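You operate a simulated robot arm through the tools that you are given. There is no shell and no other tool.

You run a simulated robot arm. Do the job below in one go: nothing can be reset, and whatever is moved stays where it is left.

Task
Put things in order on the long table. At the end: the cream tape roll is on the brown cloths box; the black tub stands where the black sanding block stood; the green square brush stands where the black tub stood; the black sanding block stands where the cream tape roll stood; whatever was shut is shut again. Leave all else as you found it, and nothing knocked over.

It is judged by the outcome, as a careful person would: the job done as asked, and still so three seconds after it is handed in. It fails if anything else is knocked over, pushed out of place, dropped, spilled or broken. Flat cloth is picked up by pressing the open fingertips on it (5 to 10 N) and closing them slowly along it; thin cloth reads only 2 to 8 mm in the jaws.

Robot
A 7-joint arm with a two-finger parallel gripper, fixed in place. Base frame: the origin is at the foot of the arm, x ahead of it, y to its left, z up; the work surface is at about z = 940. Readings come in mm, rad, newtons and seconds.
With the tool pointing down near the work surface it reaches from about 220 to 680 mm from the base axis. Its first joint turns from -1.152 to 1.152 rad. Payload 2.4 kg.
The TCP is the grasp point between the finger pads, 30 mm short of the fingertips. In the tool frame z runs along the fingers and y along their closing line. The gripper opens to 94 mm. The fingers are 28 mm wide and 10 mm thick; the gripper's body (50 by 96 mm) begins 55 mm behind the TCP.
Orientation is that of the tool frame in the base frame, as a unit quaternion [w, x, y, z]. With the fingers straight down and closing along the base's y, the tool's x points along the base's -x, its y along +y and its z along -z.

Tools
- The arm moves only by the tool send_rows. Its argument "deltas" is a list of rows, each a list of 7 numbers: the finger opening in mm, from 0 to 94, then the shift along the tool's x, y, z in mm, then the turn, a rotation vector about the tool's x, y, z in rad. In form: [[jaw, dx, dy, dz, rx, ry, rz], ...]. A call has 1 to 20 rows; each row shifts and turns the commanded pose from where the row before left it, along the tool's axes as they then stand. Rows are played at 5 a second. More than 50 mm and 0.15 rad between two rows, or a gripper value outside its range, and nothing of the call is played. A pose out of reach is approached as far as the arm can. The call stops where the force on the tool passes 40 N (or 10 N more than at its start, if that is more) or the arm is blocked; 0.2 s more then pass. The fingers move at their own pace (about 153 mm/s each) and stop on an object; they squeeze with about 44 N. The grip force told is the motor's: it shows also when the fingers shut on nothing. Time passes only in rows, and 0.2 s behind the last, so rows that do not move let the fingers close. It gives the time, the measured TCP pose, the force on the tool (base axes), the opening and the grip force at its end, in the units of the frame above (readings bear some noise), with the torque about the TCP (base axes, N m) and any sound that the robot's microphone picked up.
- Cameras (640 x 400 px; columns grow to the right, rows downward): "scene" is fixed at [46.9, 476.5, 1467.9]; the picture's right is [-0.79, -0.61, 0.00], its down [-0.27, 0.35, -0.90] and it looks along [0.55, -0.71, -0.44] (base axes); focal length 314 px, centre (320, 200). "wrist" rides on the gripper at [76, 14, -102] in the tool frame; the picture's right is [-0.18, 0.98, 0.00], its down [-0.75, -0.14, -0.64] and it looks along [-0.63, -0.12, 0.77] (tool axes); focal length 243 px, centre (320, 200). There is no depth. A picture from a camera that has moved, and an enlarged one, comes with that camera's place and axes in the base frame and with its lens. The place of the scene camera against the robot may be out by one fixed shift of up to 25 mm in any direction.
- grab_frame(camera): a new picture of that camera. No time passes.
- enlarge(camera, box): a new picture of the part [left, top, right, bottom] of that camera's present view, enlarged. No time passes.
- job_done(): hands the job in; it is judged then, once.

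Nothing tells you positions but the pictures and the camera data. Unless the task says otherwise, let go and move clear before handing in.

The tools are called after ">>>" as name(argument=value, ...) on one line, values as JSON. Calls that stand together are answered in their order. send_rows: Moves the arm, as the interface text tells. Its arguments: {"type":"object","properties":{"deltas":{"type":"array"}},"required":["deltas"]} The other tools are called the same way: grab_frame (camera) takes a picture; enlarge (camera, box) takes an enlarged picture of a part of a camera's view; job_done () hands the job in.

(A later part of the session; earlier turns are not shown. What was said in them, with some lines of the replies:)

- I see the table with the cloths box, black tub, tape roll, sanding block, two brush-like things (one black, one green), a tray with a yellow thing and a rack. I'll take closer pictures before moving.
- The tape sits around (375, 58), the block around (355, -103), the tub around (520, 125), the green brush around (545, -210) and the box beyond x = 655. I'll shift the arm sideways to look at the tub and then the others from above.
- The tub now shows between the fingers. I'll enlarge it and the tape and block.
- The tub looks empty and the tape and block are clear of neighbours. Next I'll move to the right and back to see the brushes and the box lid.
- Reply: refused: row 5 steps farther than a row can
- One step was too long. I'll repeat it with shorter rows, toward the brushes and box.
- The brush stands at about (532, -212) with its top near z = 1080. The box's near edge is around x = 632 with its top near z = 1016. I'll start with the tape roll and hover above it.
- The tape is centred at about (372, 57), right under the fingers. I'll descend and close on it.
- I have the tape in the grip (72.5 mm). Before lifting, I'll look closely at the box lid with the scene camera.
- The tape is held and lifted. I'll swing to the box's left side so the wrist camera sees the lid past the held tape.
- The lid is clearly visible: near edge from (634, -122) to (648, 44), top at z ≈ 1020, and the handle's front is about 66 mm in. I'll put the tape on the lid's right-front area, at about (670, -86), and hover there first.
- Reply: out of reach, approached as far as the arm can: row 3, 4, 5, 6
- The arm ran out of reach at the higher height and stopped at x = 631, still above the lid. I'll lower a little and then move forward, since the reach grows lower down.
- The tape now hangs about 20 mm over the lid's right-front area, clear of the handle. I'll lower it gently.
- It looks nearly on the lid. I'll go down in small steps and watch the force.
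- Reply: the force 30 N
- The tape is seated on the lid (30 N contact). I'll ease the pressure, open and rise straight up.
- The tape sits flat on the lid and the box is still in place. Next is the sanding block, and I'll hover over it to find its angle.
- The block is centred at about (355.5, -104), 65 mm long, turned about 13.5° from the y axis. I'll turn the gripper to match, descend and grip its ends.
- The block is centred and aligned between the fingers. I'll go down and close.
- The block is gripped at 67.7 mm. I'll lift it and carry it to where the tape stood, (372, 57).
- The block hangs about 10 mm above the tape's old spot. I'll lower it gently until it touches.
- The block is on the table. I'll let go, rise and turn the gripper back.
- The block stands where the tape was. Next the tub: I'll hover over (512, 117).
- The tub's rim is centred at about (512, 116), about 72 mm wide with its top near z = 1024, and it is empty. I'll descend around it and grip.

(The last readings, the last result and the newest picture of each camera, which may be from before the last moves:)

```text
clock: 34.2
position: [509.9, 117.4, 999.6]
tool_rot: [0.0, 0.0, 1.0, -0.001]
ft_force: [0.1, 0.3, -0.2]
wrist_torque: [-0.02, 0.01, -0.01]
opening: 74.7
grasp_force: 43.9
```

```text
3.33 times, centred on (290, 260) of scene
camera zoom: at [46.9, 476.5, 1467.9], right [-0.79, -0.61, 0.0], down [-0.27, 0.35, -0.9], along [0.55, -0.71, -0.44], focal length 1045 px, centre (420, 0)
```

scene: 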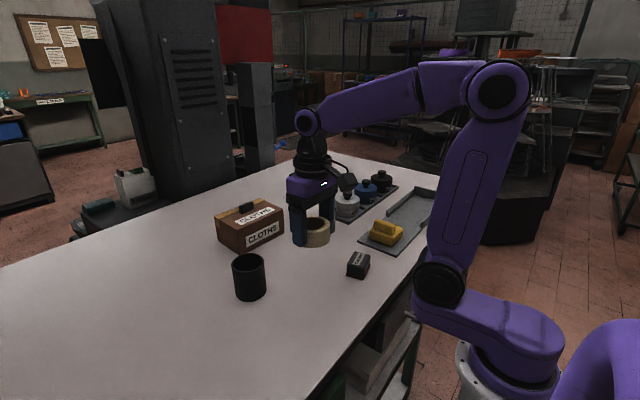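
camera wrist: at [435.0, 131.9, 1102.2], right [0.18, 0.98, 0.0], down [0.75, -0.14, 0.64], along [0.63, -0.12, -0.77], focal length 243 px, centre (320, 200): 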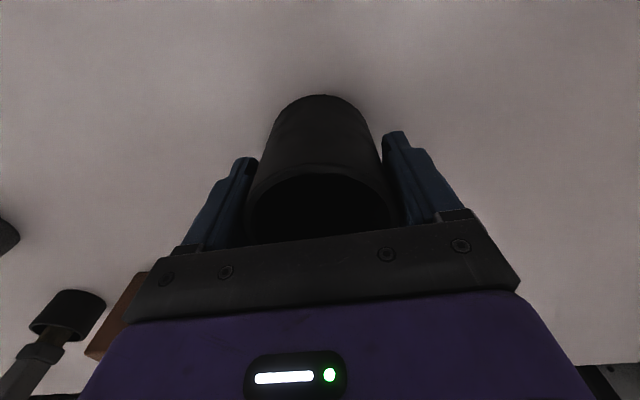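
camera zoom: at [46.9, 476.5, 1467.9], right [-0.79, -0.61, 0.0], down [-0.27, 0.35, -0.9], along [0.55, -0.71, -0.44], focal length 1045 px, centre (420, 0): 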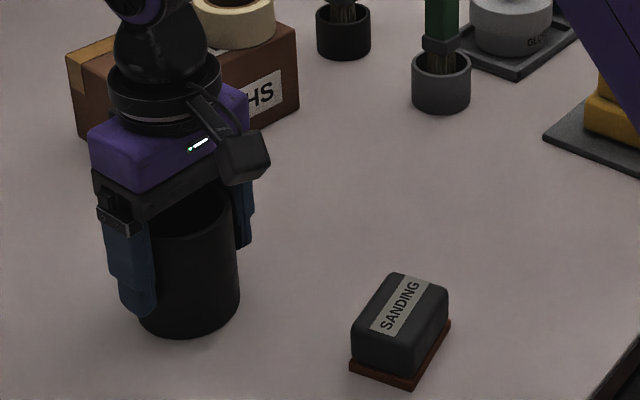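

The tub is gripped at 74.7 mm. I'll lift it 80 mm and carry it to the block's old spot.

>>> send_rows(deltas=[[55, 0, 0, -15, 0, 0, 0], [55, 0, 0, -30, 0, 0, 0], [55, 0, 0, -35, 0, 0, 0], [55, 22.4, -31.5, 0, 0, 0, 0], [55, 22.4, -31.5, 0, 0, 0, 0], [55, 22.4, -31.5, 0, 0, 0, 0], [55, 22.4, -31.5, 0, 0, 0, 0], [55, 22.4, -31.5, 0, 0, 0, 0], [55, 22.4, -31.5, 0, 0, 0, 0], [55, 22.4, -31.5, 0, 0, 0, 0], [55, 0, 0, 0, 0, 0, 0], [55, 0, 0, 30, 0, 0, 0], [55, 0, 0, 25, 0, 0, 0], [55, 0, 0, 15, 0, 0, 0], [55, 0, 0, 0, 0, 0, 0]])

>>> grab_frame(camera="wrist")

>>> enlarge(camera="scene", box=[280, 180, 440, 300])

```text
clock: 37.4
position: [353.3, -103.7, 1010.6]
tool_rot: [0.0, 0.0, 1.0, -0.001]
ft_force: [0.0, 0.2, -1.5]
wrist_torque: [0.0, 0.01, 0.01]
opening: 74.2
grasp_force: 43.7
```

```text
taken
camera wrist: at [279.1, -88.6, 1113.5], right [0.18, 0.98, 0.0], down [0.75, -0.14, 0.64], along [0.63, -0.12, -0.77], focal length 243 px, centre (320, 200)
```

wrist: 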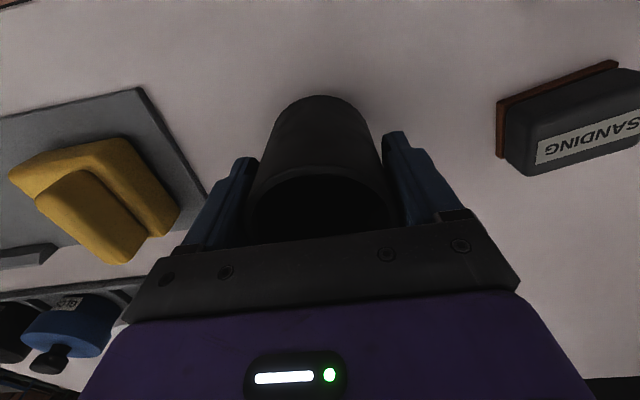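

```text
3.33 times, centred on (360, 240) of scene
camera zoom: at [46.9, 476.5, 1467.9], right [-0.79, -0.61, 0.0], down [-0.27, 0.35, -0.9], along [0.55, -0.71, -0.44], focal length 1045 px, centre (187, 67)
```

zoom: 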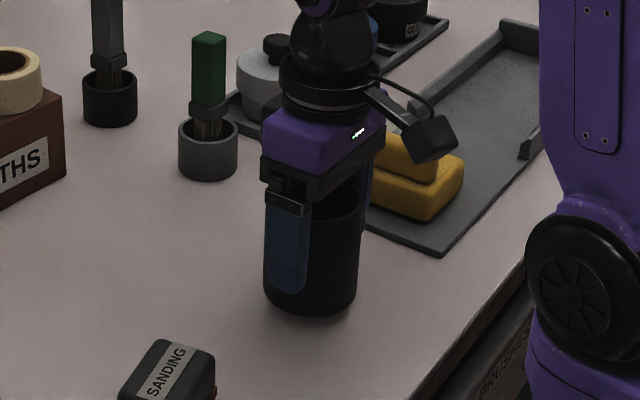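

The tub is held about 10 mm over the block's old spot, clear of the tray. I'll lower it to contact.

>>> send_rows(deltas=[[55, 0, 0, 5, 0, 0, 0], [55, 0, 0, 4, 0, 0, 0], [55, 0, 0, 0, 0, 0, 0]])

>>> send_rows(deltas=[[55, 0, 0, 1.2, 0, 0, 0], [55, 0, 0, 0, 0, 0, 0]])

>>> send_rows(deltas=[[55, 0, 0, 0.8, 0, 0, 0], [55, 0, 0, 0, 0, 0, 0]])

```text
clock: 38.2
position: [354.5, -104.1, 1001.6]
tool_rot: [0.0, 0.0, 1.0, -0.001]
ft_force: [-0.8, -0.2, -0.8]
wrist_torque: [0.03, -0.02, -0.02]
opening: 74.4
grasp_force: 44.4
```

```text
clock: 38.8
position: [355.2, -104.5, 999.7]
tool_rot: [-0.001, -0.001, 1.0, 0.0]
ft_force: [0.5, 0.4, -0.8]
wrist_torque: [0.02, 0.01, -0.02]
opening: 74.3
grasp_force: 43.9
```

```text
clock: 39.4
position: [354.7, -103.6, 999.1]
tool_rot: [0.001, 0.0, 1.0, 0.0]
ft_force: [-1.6, 0.8, 11.8]
wrist_torque: [0.05, 0.0, 0.11]
opening: 74.2
grasp_force: 43.8
```

The tub touches down. I'll release it and rise well above the brush's height.

>>> send_rows(deltas=[[55, 0, 0, -0.6, 0, 0, 0], [78, 0, 0, 0, 0, 0, 0], [86, 0, 0, 0, 0, 0, 0], [94, 0, 0, 0, 0, 0, 0], [94, 0, 0, 0, 0, 0, 0], [94, 0, 0, -15, 0, 0, 0], [94, 0, 0, -40, 0, 0, 0], [94, 0, 0, -40, 0, 0, 0], [94, 0, 0, -45, 0, 0, 0], [94, 0, 0, -45, 0, 0, 0], [94, 0, 0, 0, 0, 0, 0]])

>>> grab_frame(camera="wrist")

>>> enlarge(camera="scene", box=[280, 170, 440, 300])

```text
clock: 41.8
position: [355.4, -104.3, 1185.0]
tool_rot: [0.0, 0.0, 1.0, 0.0]
ft_force: [0.2, -0.4, 0.4]
wrist_torque: [0.02, 0.01, -0.02]
opening: 94.0
grasp_force: 0.0
```

```text
taken
camera wrist: at [279.9, -89.4, 1287.2], right [0.18, 0.98, 0.0], down [0.75, -0.14, 0.64], along [0.63, -0.12, -0.77], focal length 243 px, centre (320, 200)
```

wrist: 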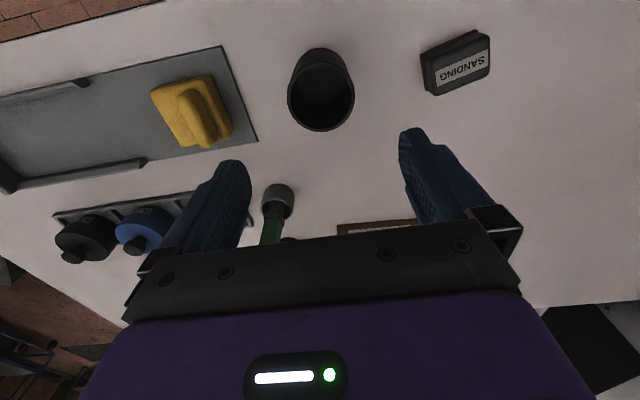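

```text
3.08 times, centred on (360, 235) of scene
camera zoom: at [46.9, 476.5, 1467.9], right [-0.79, -0.61, 0.0], down [-0.27, 0.35, -0.9], along [0.55, -0.71, -0.44], focal length 965 px, centre (197, 92)
```

zoom: 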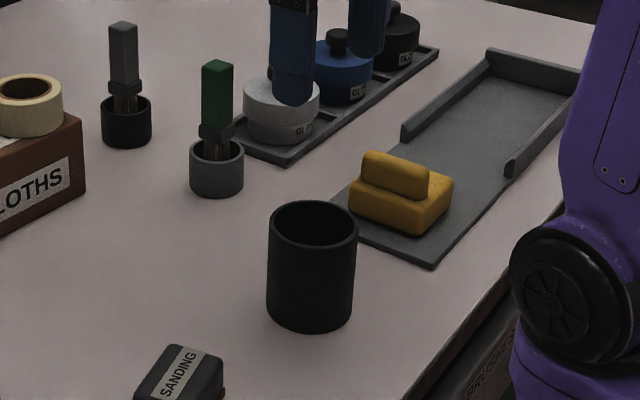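

The tub stands where the block was. Now I'll close the gap to the green brush and look down on it to see its angle and how it sits in its pot.

>>> send_rows(deltas=[[70, -29, -21.6, 3, 0, 0, 0], [70, -29, -21.6, 3, 0, 0, 0], [70, -29, -21.6, 3, 0, 0, 0], [70, -29, -21.6, 3, 0, 0, 0], [70, -29, -21.6, 3, 0, 0, 0], [70, 0, 0, 0, 0, 0, 0], [70, 0, 0, 0, 0, 0, 0]])

>>> grab_frame(camera="wrist")

>>> enlarge(camera="wrist", box=[240, 70, 400, 230])

>>> enlarge(camera="scene", box=[290, 170, 370, 250])

```text
clock: 43.4
position: [498.6, -210.9, 1168.8]
tool_rot: [0.001, 0.0, 1.0, 0.0]
ft_force: [-0.1, 0.3, -0.7]
wrist_torque: [-0.01, -0.01, -0.03]
opening: 70.2
grasp_force: 0.0
```

```text
taken
camera wrist: at [423.3, -196.4, 1270.8], right [0.18, 0.98, 0.0], down [0.75, -0.14, 0.64], along [0.63, -0.12, -0.77], focal length 243 px, centre (320, 200)
```

wrist: 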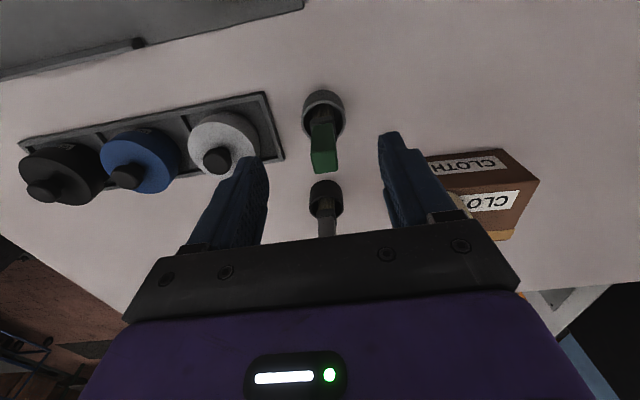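

```text
2.50 times, centred on (320, 150) of wrist
camera zoom: at [423.3, -196.4, 1270.8], right [0.18, 0.98, 0.0], down [0.75, -0.14, 0.64], along [0.63, -0.12, -0.77], focal length 606 px, centre (320, 325)
```

zoom: 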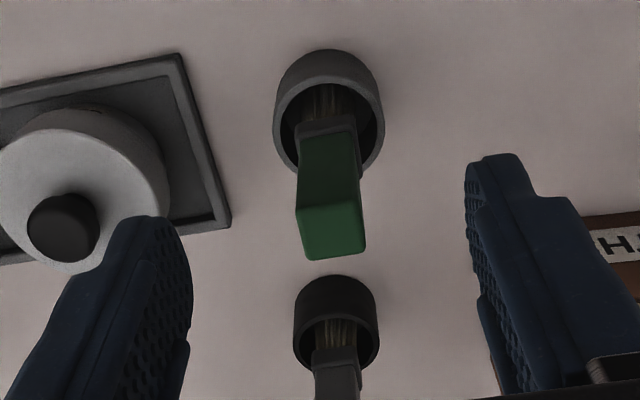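

```text
5.00 times, centred on (330, 210) of scene
camera zoom: at [46.9, 476.5, 1467.9], right [-0.79, -0.61, 0.0], down [-0.27, 0.35, -0.9], along [0.55, -0.71, -0.44], focal length 1568 px, centre (270, 150)
```

zoom: 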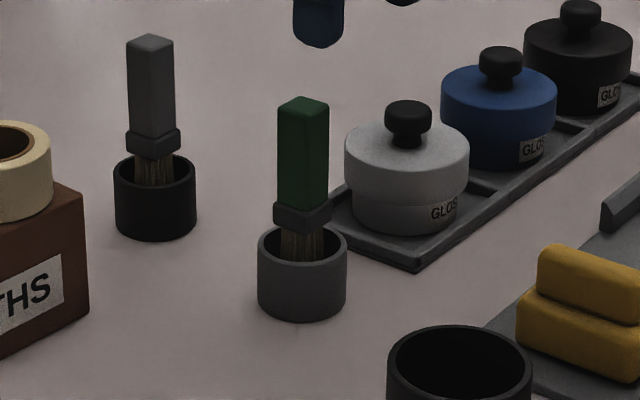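

The handle is a 22 mm square aligned with the axes, at (536.5, -213.7), coaxial with its pot. I'll grip it on the handle above the ferrule and lift only a little, to see whether the pot comes along.

>>> send_rows(deltas=[[70, -38, -2.8, 0, 0, 0, 0], [70, 0, 0, 0, 0, 0, 0], [70, 0, 0, 40, 0, 0, 0], [70, 0, 0, 40, 0, 0, 0], [70, 0, 0, 25, 0, 0, 0], [70, 0, 0, 13, 0, 0, 0], [70, 0, 0, 0, 0, 0, 0]])

>>> enlarge(camera="scene", box=[290, 160, 370, 240])

>>> grab_frame(camera="wrist")

```text
clock: 45.0
position: [539.9, -213.2, 1050.9]
tool_rot: [0.0, 0.0, 1.0, -0.001]
ft_force: [-0.1, 0.2, 0.5]
wrist_torque: [-0.02, 0.0, 0.01]
opening: 70.0
grasp_force: 0.0
```

```text
5.00 times, centred on (330, 200) of scene
camera zoom: at [46.9, 476.5, 1467.9], right [-0.79, -0.61, 0.0], down [-0.27, 0.35, -0.9], along [0.55, -0.71, -0.44], focal length 1568 px, centre (270, 200)
```

zoom: 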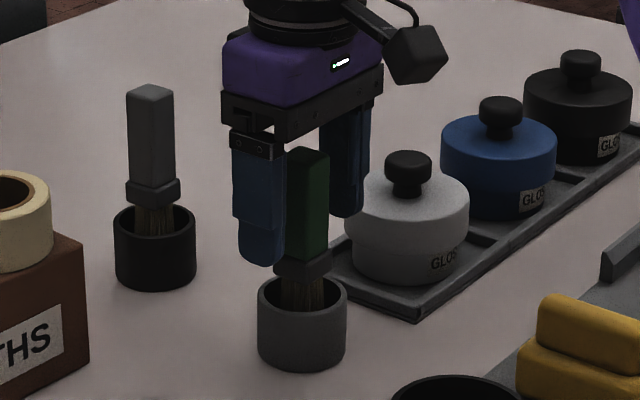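

```text
taken
camera wrist: at [464.1, -198.6, 1153.5], right [0.18, 0.98, 0.0], down [0.75, -0.14, 0.64], along [0.63, -0.12, -0.77], focal length 243 px, centre (320, 200)
```

wrist: 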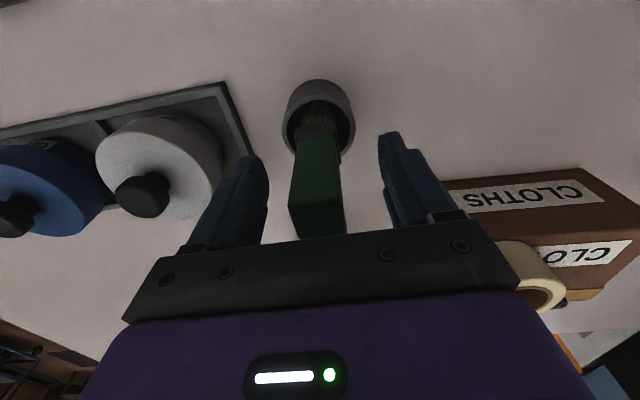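

The handle is between the fingers. I'll close on it and lift 6 mm as a test.

>>> send_rows(deltas=[[45, 1.5, 0, 0, 0, 0, 0], [30, 0, 0, 0, 0, 0, 0], [10, 0, 0, 0, 0, 0, 0], [10, 0, 0, 0, 0, 0, 0], [10, 0, 0, 0, 0, 0, 0]])

>>> send_rows(deltas=[[10, 0, 0, -3, 0, 0, 0], [10, 0, 0, -3, 0, 0, 0], [10, 0, 0, -4, 0, 0, 0], [10, 0, 0, 0, 0, 0, 0]])

>>> enlarge(camera="scene", box=[290, 160, 370, 240])

>>> grab_frame(camera="wrist")

```text
clock: 46.2
position: [537.9, -213.2, 1052.2]
tool_rot: [0.0, 0.0, 1.0, 0.0]
ft_force: [-0.5, 0.1, 0.4]
wrist_torque: [-0.04, -0.04, 0.02]
opening: 31.4
grasp_force: 44.3
```

```text
clock: 47.2
position: [536.0, -215.2, 1061.6]
tool_rot: [-0.001, 0.0, 1.0, 0.0]
ft_force: [-0.1, -0.1, -0.8]
wrist_torque: [-0.02, 0.02, 0.02]
opening: 31.5
grasp_force: 44.0
```

```text
5.00 times, centred on (330, 200) of scene
camera zoom: at [46.9, 476.5, 1467.9], right [-0.79, -0.61, 0.0], down [-0.27, 0.35, -0.9], along [0.55, -0.71, -0.44], focal length 1568 px, centre (270, 200)
```

zoom: 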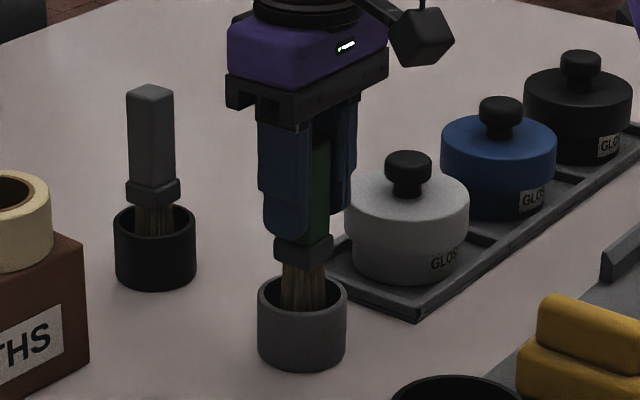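

```text
taken
camera wrist: at [461.2, -199.4, 1164.0], right [0.18, 0.98, 0.0], down [0.75, -0.14, 0.64], along [0.63, -0.12, -0.77], focal length 243 px, centre (320, 200)
```

wrist: 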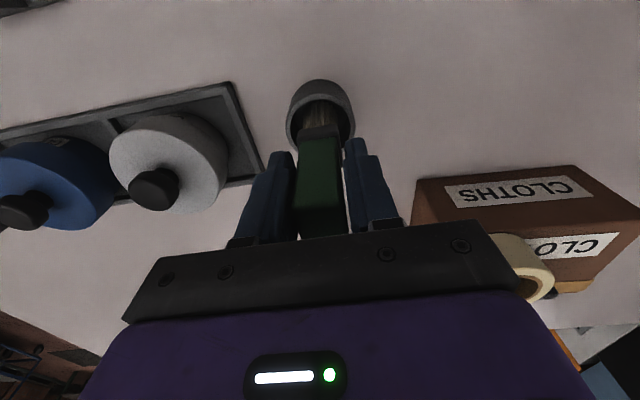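

The brush comes out on its own and the grey pot stays put, so only the brush is to move and the pot remains. I'll lift the brush straight up out of the pot and look at its bottom end.

>>> send_rows(deltas=[[10, 0, 0, -15, 0, 0, 0], [10, 0, 0, -20, 0, 0, 0], [10, 0, 0, -20, 0, 0, 0], [10, 0, 0, -20, 0, 0, 0], [10, 0, 0, -20, 0, 0, 0], [10, 0, 0, 0, 0, 0, 0]])

>>> enlarge(camera="scene", box=[290, 140, 370, 240])

>>> grab_frame(camera="wrist")

```text
clock: 48.6
position: [537.2, -214.5, 1158.7]
tool_rot: [0.0, 0.0, 1.0, 0.0]
ft_force: [-0.4, 0.6, 0.1]
wrist_torque: [-0.02, -0.01, -0.04]
opening: 31.6
grasp_force: 44.1
```

```text
4.00 times, centred on (330, 190) of scene
camera zoom: at [46.9, 476.5, 1467.9], right [-0.79, -0.61, 0.0], down [-0.27, 0.35, -0.9], along [0.55, -0.71, -0.44], focal length 1254 px, centre (280, 240)
```

zoom: 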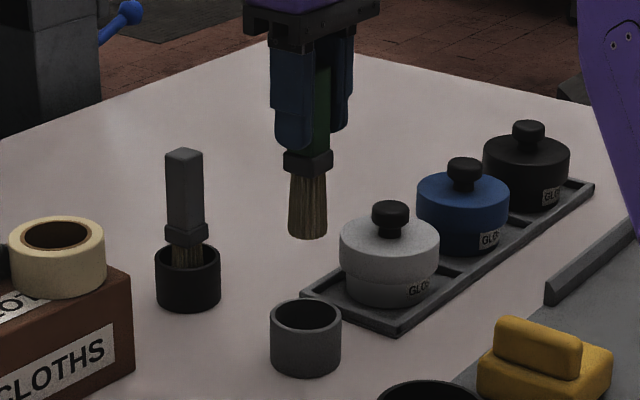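

```text
taken
camera wrist: at [461.2, -199.7, 1260.4], right [0.18, 0.98, 0.0], down [0.75, -0.14, 0.64], along [0.63, -0.12, -0.77], focal length 243 px, centre (320, 200)
```

wrist: 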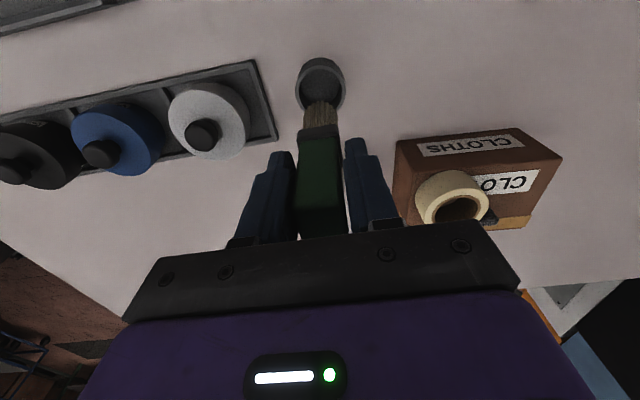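

The brush has a flat, flared bristle foot, and the pot is undisturbed. I'll carry the brush to the tub's old spot (512, 116) and stop above it.

>>> send_rows(deltas=[[10, 3.1, 30, 0, 0, 0, 0], [10, 3.1, 41.3, 0, 0, 0, 0], [10, 3.1, 41.3, 0, 0, 0, 0], [10, 3.1, 41.3, 0, 0, 0, 0], [10, 3.1, 41.3, 0, 0, 0, 0], [10, 3.1, 41.3, 0, 0, 0, 0], [10, 3.1, 41.3, 0, 0, 0, 0], [10, 3.1, 35, 0, 0, 0, 0], [10, 0, 18, 0, 0, 0, 0], [10, 0, 0, 0, 0, 0, 0], [10, 0, 0, 30, 0, 0, 0], [10, 0, 0, 30, 0, 0, 0], [10, 0, 0, 20, 0, 0, 0], [10, 0, 0, 0, 0, 0, 0]])

>>> enlarge(camera="scene", box=[200, 180, 340, 320])

>>> grab_frame(camera="wrist")

```text
clock: 51.6
position: [511.7, 116.6, 1077.3]
tool_rot: [0.0, -0.001, 1.0, 0.0]
ft_force: [-0.2, 0.9, -0.5]
wrist_torque: [-0.02, 0.0, 0.02]
opening: 31.2
grasp_force: 44.3
```

```text
2.86 times, centred on (270, 250) of scene
camera zoom: at [46.9, 476.5, 1467.9], right [-0.79, -0.61, 0.0], down [-0.27, 0.35, -0.9], along [0.55, -0.71, -0.44], focal length 896 px, centre (463, 57)
```

zoom: 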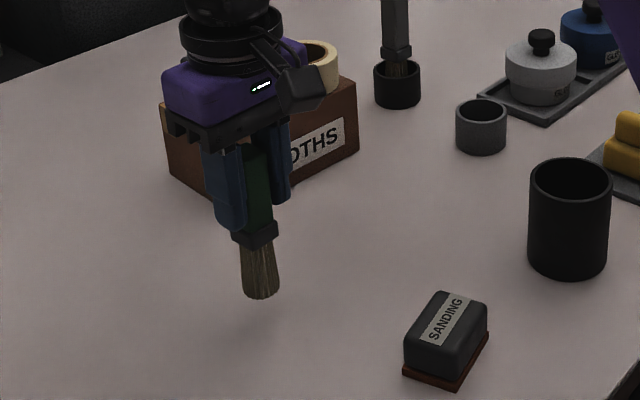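

```text
taken
camera wrist: at [436.6, 131.4, 1179.9], right [0.18, 0.98, 0.0], down [0.75, -0.14, 0.64], along [0.63, -0.12, -0.77], focal length 243 px, centre (320, 200)
```

wrist: 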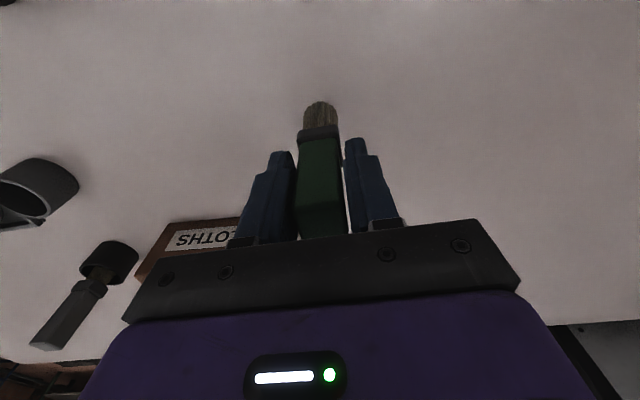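

The brush hangs above the spot with its foot level. I'll lower it in small steps until it touches.

>>> send_rows(deltas=[[10, 0, 0, 10, 0, 0, 0], [10, 0, 0, 10, 0, 0, 0], [10, 0, 0, 4, 0, 0, 0], [10, 0, 0, 0, 0, 0, 0]])

>>> send_rows(deltas=[[10, 0, 0, 2, 0, 0, 0], [10, 0, 0, 0, 0, 0, 0]])

>>> send_rows(deltas=[[10, 0, 0, 1.5, 0, 0, 0], [10, 0, 0, 0, 0, 0, 0]])

>>> enlarge(camera="scene", box=[220, 220, 300, 310])

```text
clock: 52.6
position: [511.4, 115.3, 1053.8]
tool_rot: [0.001, 0.0, 1.0, 0.0]
ft_force: [0.8, -0.1, -0.2]
wrist_torque: [0.01, -0.01, 0.01]
opening: 31.3
grasp_force: 43.6
```

```text
clock: 53.2
position: [511.3, 115.4, 1050.6]
tool_rot: [0.0, -0.001, 1.0, 0.001]
ft_force: [0.2, 0.4, 0.5]
wrist_torque: [0.0, 0.04, -0.01]
opening: 31.6
grasp_force: 43.6
```

```text
clock: 53.8
position: [512.4, 115.5, 1050.0]
tool_rot: [-0.001, 0.0, 1.0, 0.0]
ft_force: [-0.6, 0.5, -0.6]
wrist_torque: [0.0, 0.0, 0.04]
opening: 31.3
grasp_force: 43.7
```

```text
4.44 times, centred on (260, 265) of scene
camera zoom: at [46.9, 476.5, 1467.9], right [-0.79, -0.61, 0.0], down [-0.27, 0.35, -0.9], along [0.55, -0.71, -0.44], focal length 1394 px, centre (587, -89)
```

zoom: 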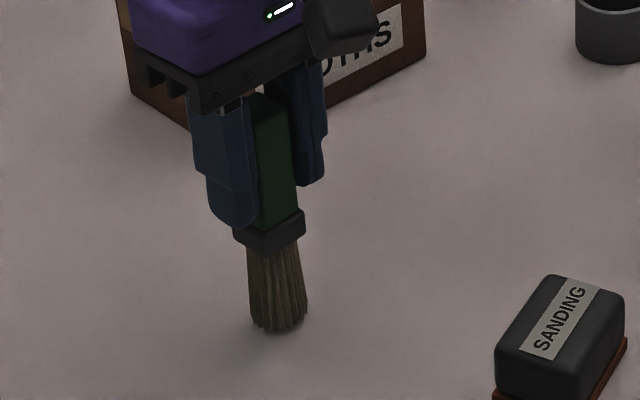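

>>> send_rows(deltas=[[10, 0, 0, 1.2, 0, 0, 0], [10, 0, 0, 0, 0, 0, 0]])

>>> send_rows(deltas=[[10, 0, 0, 1.0, 0, 0, 0], [10, 0, 0, 0, 0, 0, 0]])

```text
clock: 54.4
position: [511.3, 114.7, 1048.0]
tool_rot: [0.001, -0.001, 1.0, 0.0]
ft_force: [0.1, 0.2, 0.0]
wrist_torque: [-0.03, 0.03, -0.01]
opening: 31.4
grasp_force: 43.7
```

```text
clock: 55.0
position: [512.5, 115.7, 1047.1]
tool_rot: [0.0, 0.0, 1.0, 0.0]
ft_force: [0.2, -0.6, -0.7]
wrist_torque: [0.04, -0.01, 0.01]
opening: 31.3
grasp_force: 44.0
```

There is no contact yet at z = 1047. I'll keep going in 1 mm steps.

>>> send_rows(deltas=[[10, 0, 0, 1.0, 0, 0, 0], [10, 0, 0, 0, 0, 0, 0]])

>>> send_rows(deltas=[[10, 0, 0, 1.0, 0, 0, 0], [10, 0, 0, 0, 0, 0, 0]])

```text
clock: 55.6
position: [511.7, 116.2, 1045.8]
tool_rot: [0.0, 0.0, 1.0, 0.0]
ft_force: [-0.1, 0.0, 0.1]
wrist_torque: [0.02, 0.02, 0.02]
opening: 31.2
grasp_force: 43.6
```

```text
clock: 56.2
position: [512.1, 115.5, 1044.8]
tool_rot: [0.0, 0.0, 1.0, 0.0]
ft_force: [0.5, 0.0, 1.4]
wrist_torque: [-0.01, 0.05, -0.02]
opening: 31.4
grasp_force: 43.9
```

>>> send_rows(deltas=[[10, 0, 0, 0.7, 0, 0, 0], [10, 0, 0, 0, 0, 0, 0]])

>>> enlarge(camera="scene", box=[220, 220, 300, 310])

```text
clock: 56.8
position: [512.1, 116.0, 1045.2]
tool_rot: [0.0, 0.0, 1.0, 0.0]
ft_force: [-2.9, -1.2, 12.7]
wrist_torque: [-0.11, 0.3, 0.0]
opening: 31.2
grasp_force: 44.3
```

```text
4.44 times, centred on (260, 265) of scene
camera zoom: at [46.6, 476.4, 1468.0], right [-0.79, -0.61, 0.0], down [-0.27, 0.35, -0.9], along [0.55, -0.71, -0.44], focal length 1394 px, centre (587, -89)
```

zoom: 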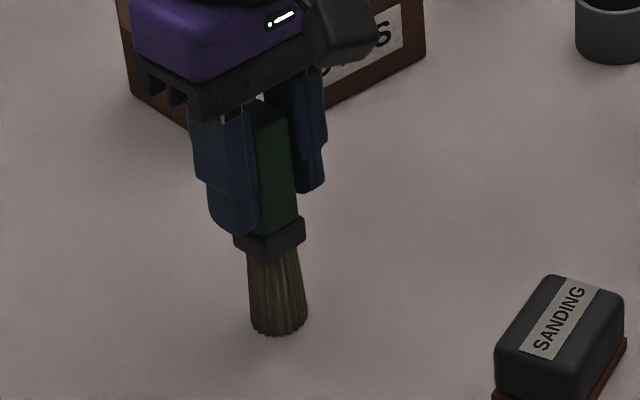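

The brush foot is on the table (12.7 N). I'll take the load off and open the fingers slowly and evenly, then look before rising.

>>> send_rows(deltas=[[10, 0, 0, -0.7, 0, 0, 0], [10, 0, 0, 0, 0, 0, 0], [31, 0, 0, 0, 0, 0, 0], [33, 0, 0, 0, 0, 0, 0], [36, 0, 0, 0, 0, 0, 0], [40, 0, 0, 0, 0, 0, 0], [40, 0, 0, 0, 0, 0, 0]])

>>> enlarge(camera="scene", box=[220, 220, 300, 310])

>>> grab_frame(camera="wrist")

```text
clock: 58.4
position: [512.5, 116.7, 1044.9]
tool_rot: [0.0, 0.0, 1.0, 0.0]
ft_force: [1.0, -0.1, 0.0]
wrist_torque: [0.0, -0.01, 0.01]
opening: 40.2
grasp_force: 0.0
```

```text
4.44 times, centred on (260, 265) of scene
camera zoom: at [46.9, 476.5, 1467.9], right [-0.79, -0.61, 0.0], down [-0.27, 0.35, -0.9], along [0.55, -0.71, -0.44], focal length 1394 px, centre (587, -89)
```

zoom: 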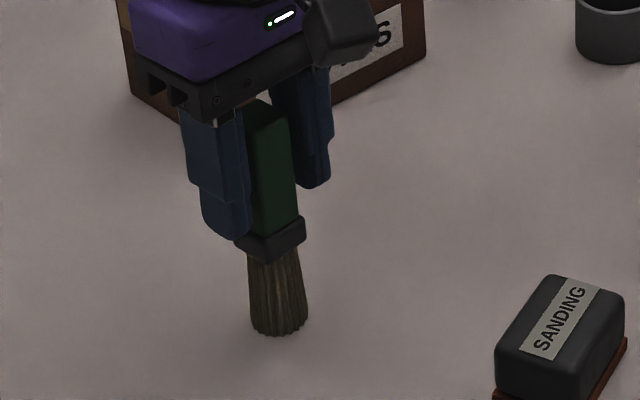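

```text
taken
camera wrist: at [436.6, 131.1, 1147.7], right [0.18, 0.98, 0.0], down [0.75, -0.14, 0.64], along [0.63, -0.12, -0.77], focal length 243 px, centre (320, 200)
```

wrist: 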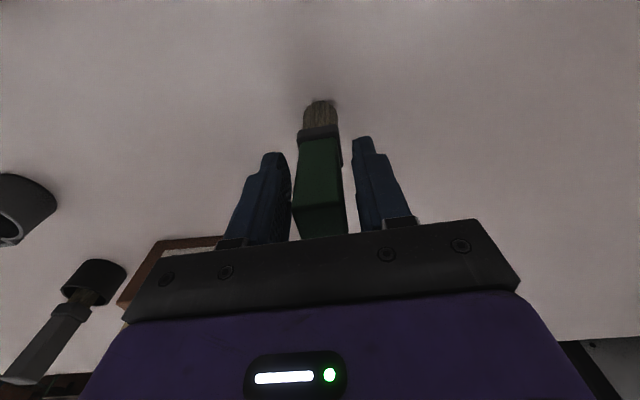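

The brush stands by itself with the fingers off it. I'll open wider, rise straight up and back away.

>>> send_rows(deltas=[[48, 0, 0, 0, 0, 0, 0], [58, 0, 0, 0, 0, 0, 0], [70, 0, 0, 0, 0, 0, 0], [70, 0, 0, -10, 0, 0, 0], [70, 0, 0, -25, 0, 0, 0], [70, 0, 0, -30, 0, 0, 0], [70, 0, 0, -35, 0, 0, 0], [70, 0, 0, -35, 0, 0, 0], [70, 30, -15, 0, 0, 0, 0], [70, 40, -20, 0, 0, 0, 0], [70, 40, -20, 0, 0, 0, 0], [70, 40, -20, 0, 0, 0, 0], [70, 0, 0, 0, 0, 0, 0]])

>>> grab_frame(camera="scene")

>>> grab_frame(camera="wrist")

>>> enlarge(camera="scene", box=[200, 160, 400, 320])

```text
clock: 61.2
position: [362.1, 43.4, 1182.0]
tool_rot: [0.0, 0.0, 1.0, 0.0]
ft_force: [0.3, -0.7, 0.2]
wrist_torque: [-0.01, -0.01, 0.02]
opening: 70.2
grasp_force: 0.0
```

```text
taken
```

scene: 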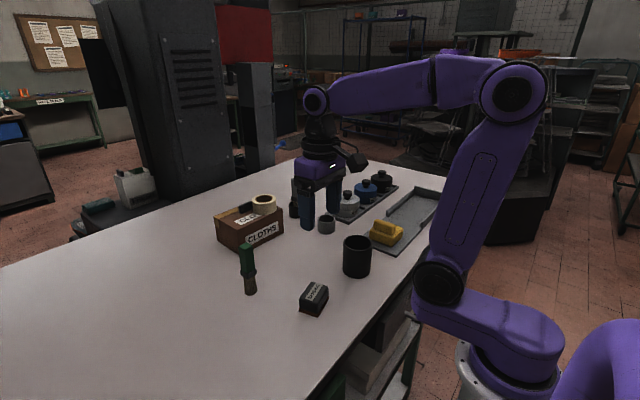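

```text
taken
camera wrist: at [287.6, 58.9, 1284.7], right [0.18, 0.98, 0.0], down [0.75, -0.14, 0.64], along [0.63, -0.12, -0.77], focal length 243 px, centre (320, 200)
```

wrist: 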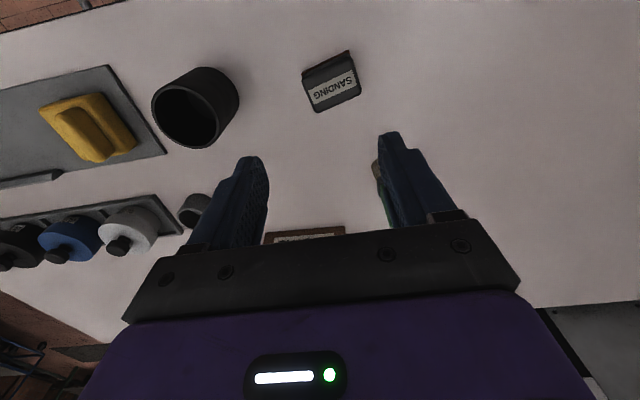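

```text
2.50 times, centred on (300, 240) of scene
camera zoom: at [46.9, 476.5, 1467.9], right [-0.79, -0.61, 0.0], down [-0.27, 0.35, -0.9], along [0.55, -0.71, -0.44], focal length 784 px, centre (370, 100)
```

zoom: 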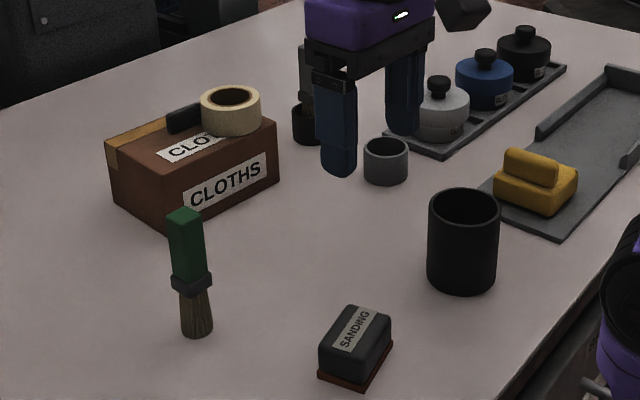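

The brush stands upright on the tub's old spot, and all four moves look right. I'll check the box and tape once more against the first close-up before handing in.

>>> enlarge(camera="scene", box=[205, 190, 295, 260])

>>> enlarge(camera="scene", box=[320, 140, 480, 300])

```text
5.71 times, centred on (250, 225) of scene
camera zoom: at [46.9, 476.5, 1467.9], right [-0.79, -0.61, 0.0], down [-0.27, 0.35, -0.9], along [0.55, -0.71, -0.44], focal length 1792 px, centre (720, 57)
```

zoom: 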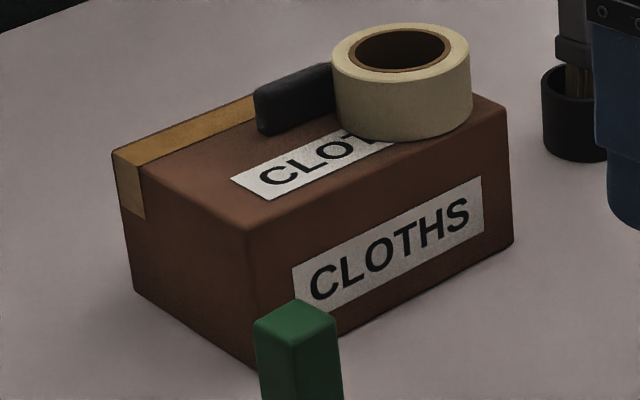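

```text
2.50 times, centred on (400, 220) of scene
camera zoom: at [46.9, 476.5, 1467.9], right [-0.79, -0.61, 0.0], down [-0.27, 0.35, -0.9], along [0.55, -0.71, -0.44], focal length 784 px, centre (120, 150)
```

zoom: 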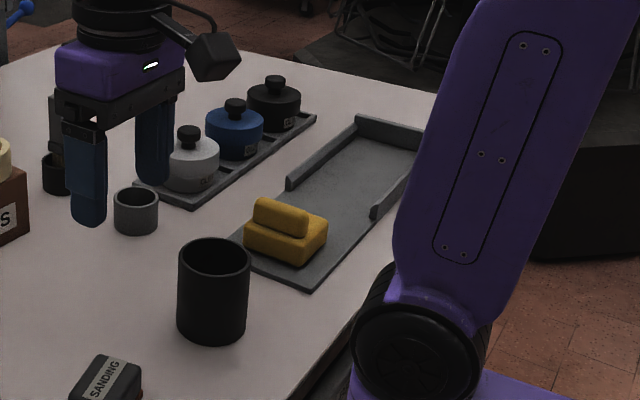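

The box is within about 2 mm of where it stood, still shut, with the tape flat on its lid. The pot, tray, rack and the other brush are untouched, so I'm handing in.

>>> job_done()

```text
The job is handed in.
```

The table is in order and handed in. My last pictures showed everything standing as asked, but I haven't seen a verdict.

- **Tape roll:** it lies flat on the right-front part of the cloths box lid, in front of the handle. The box stayed shut and shifted by about 2 mm when I set the tape down.
- **Sanding block:** it stands where the tape roll was, at the same angle it had before.
- **Black tub:** it stands upright where the sanding block was, clear of the tray.
- **Green brush:** it stands upright on its bristles where the tub was.

The green brush had been standing loose in a small grey pot. You named only the brush, so I left the pot where it was. If you meant the pot to go with it, that part is not done.

The tray, the rack of pots and the grey brush look untouched. The gripper is empty and clear of everything.
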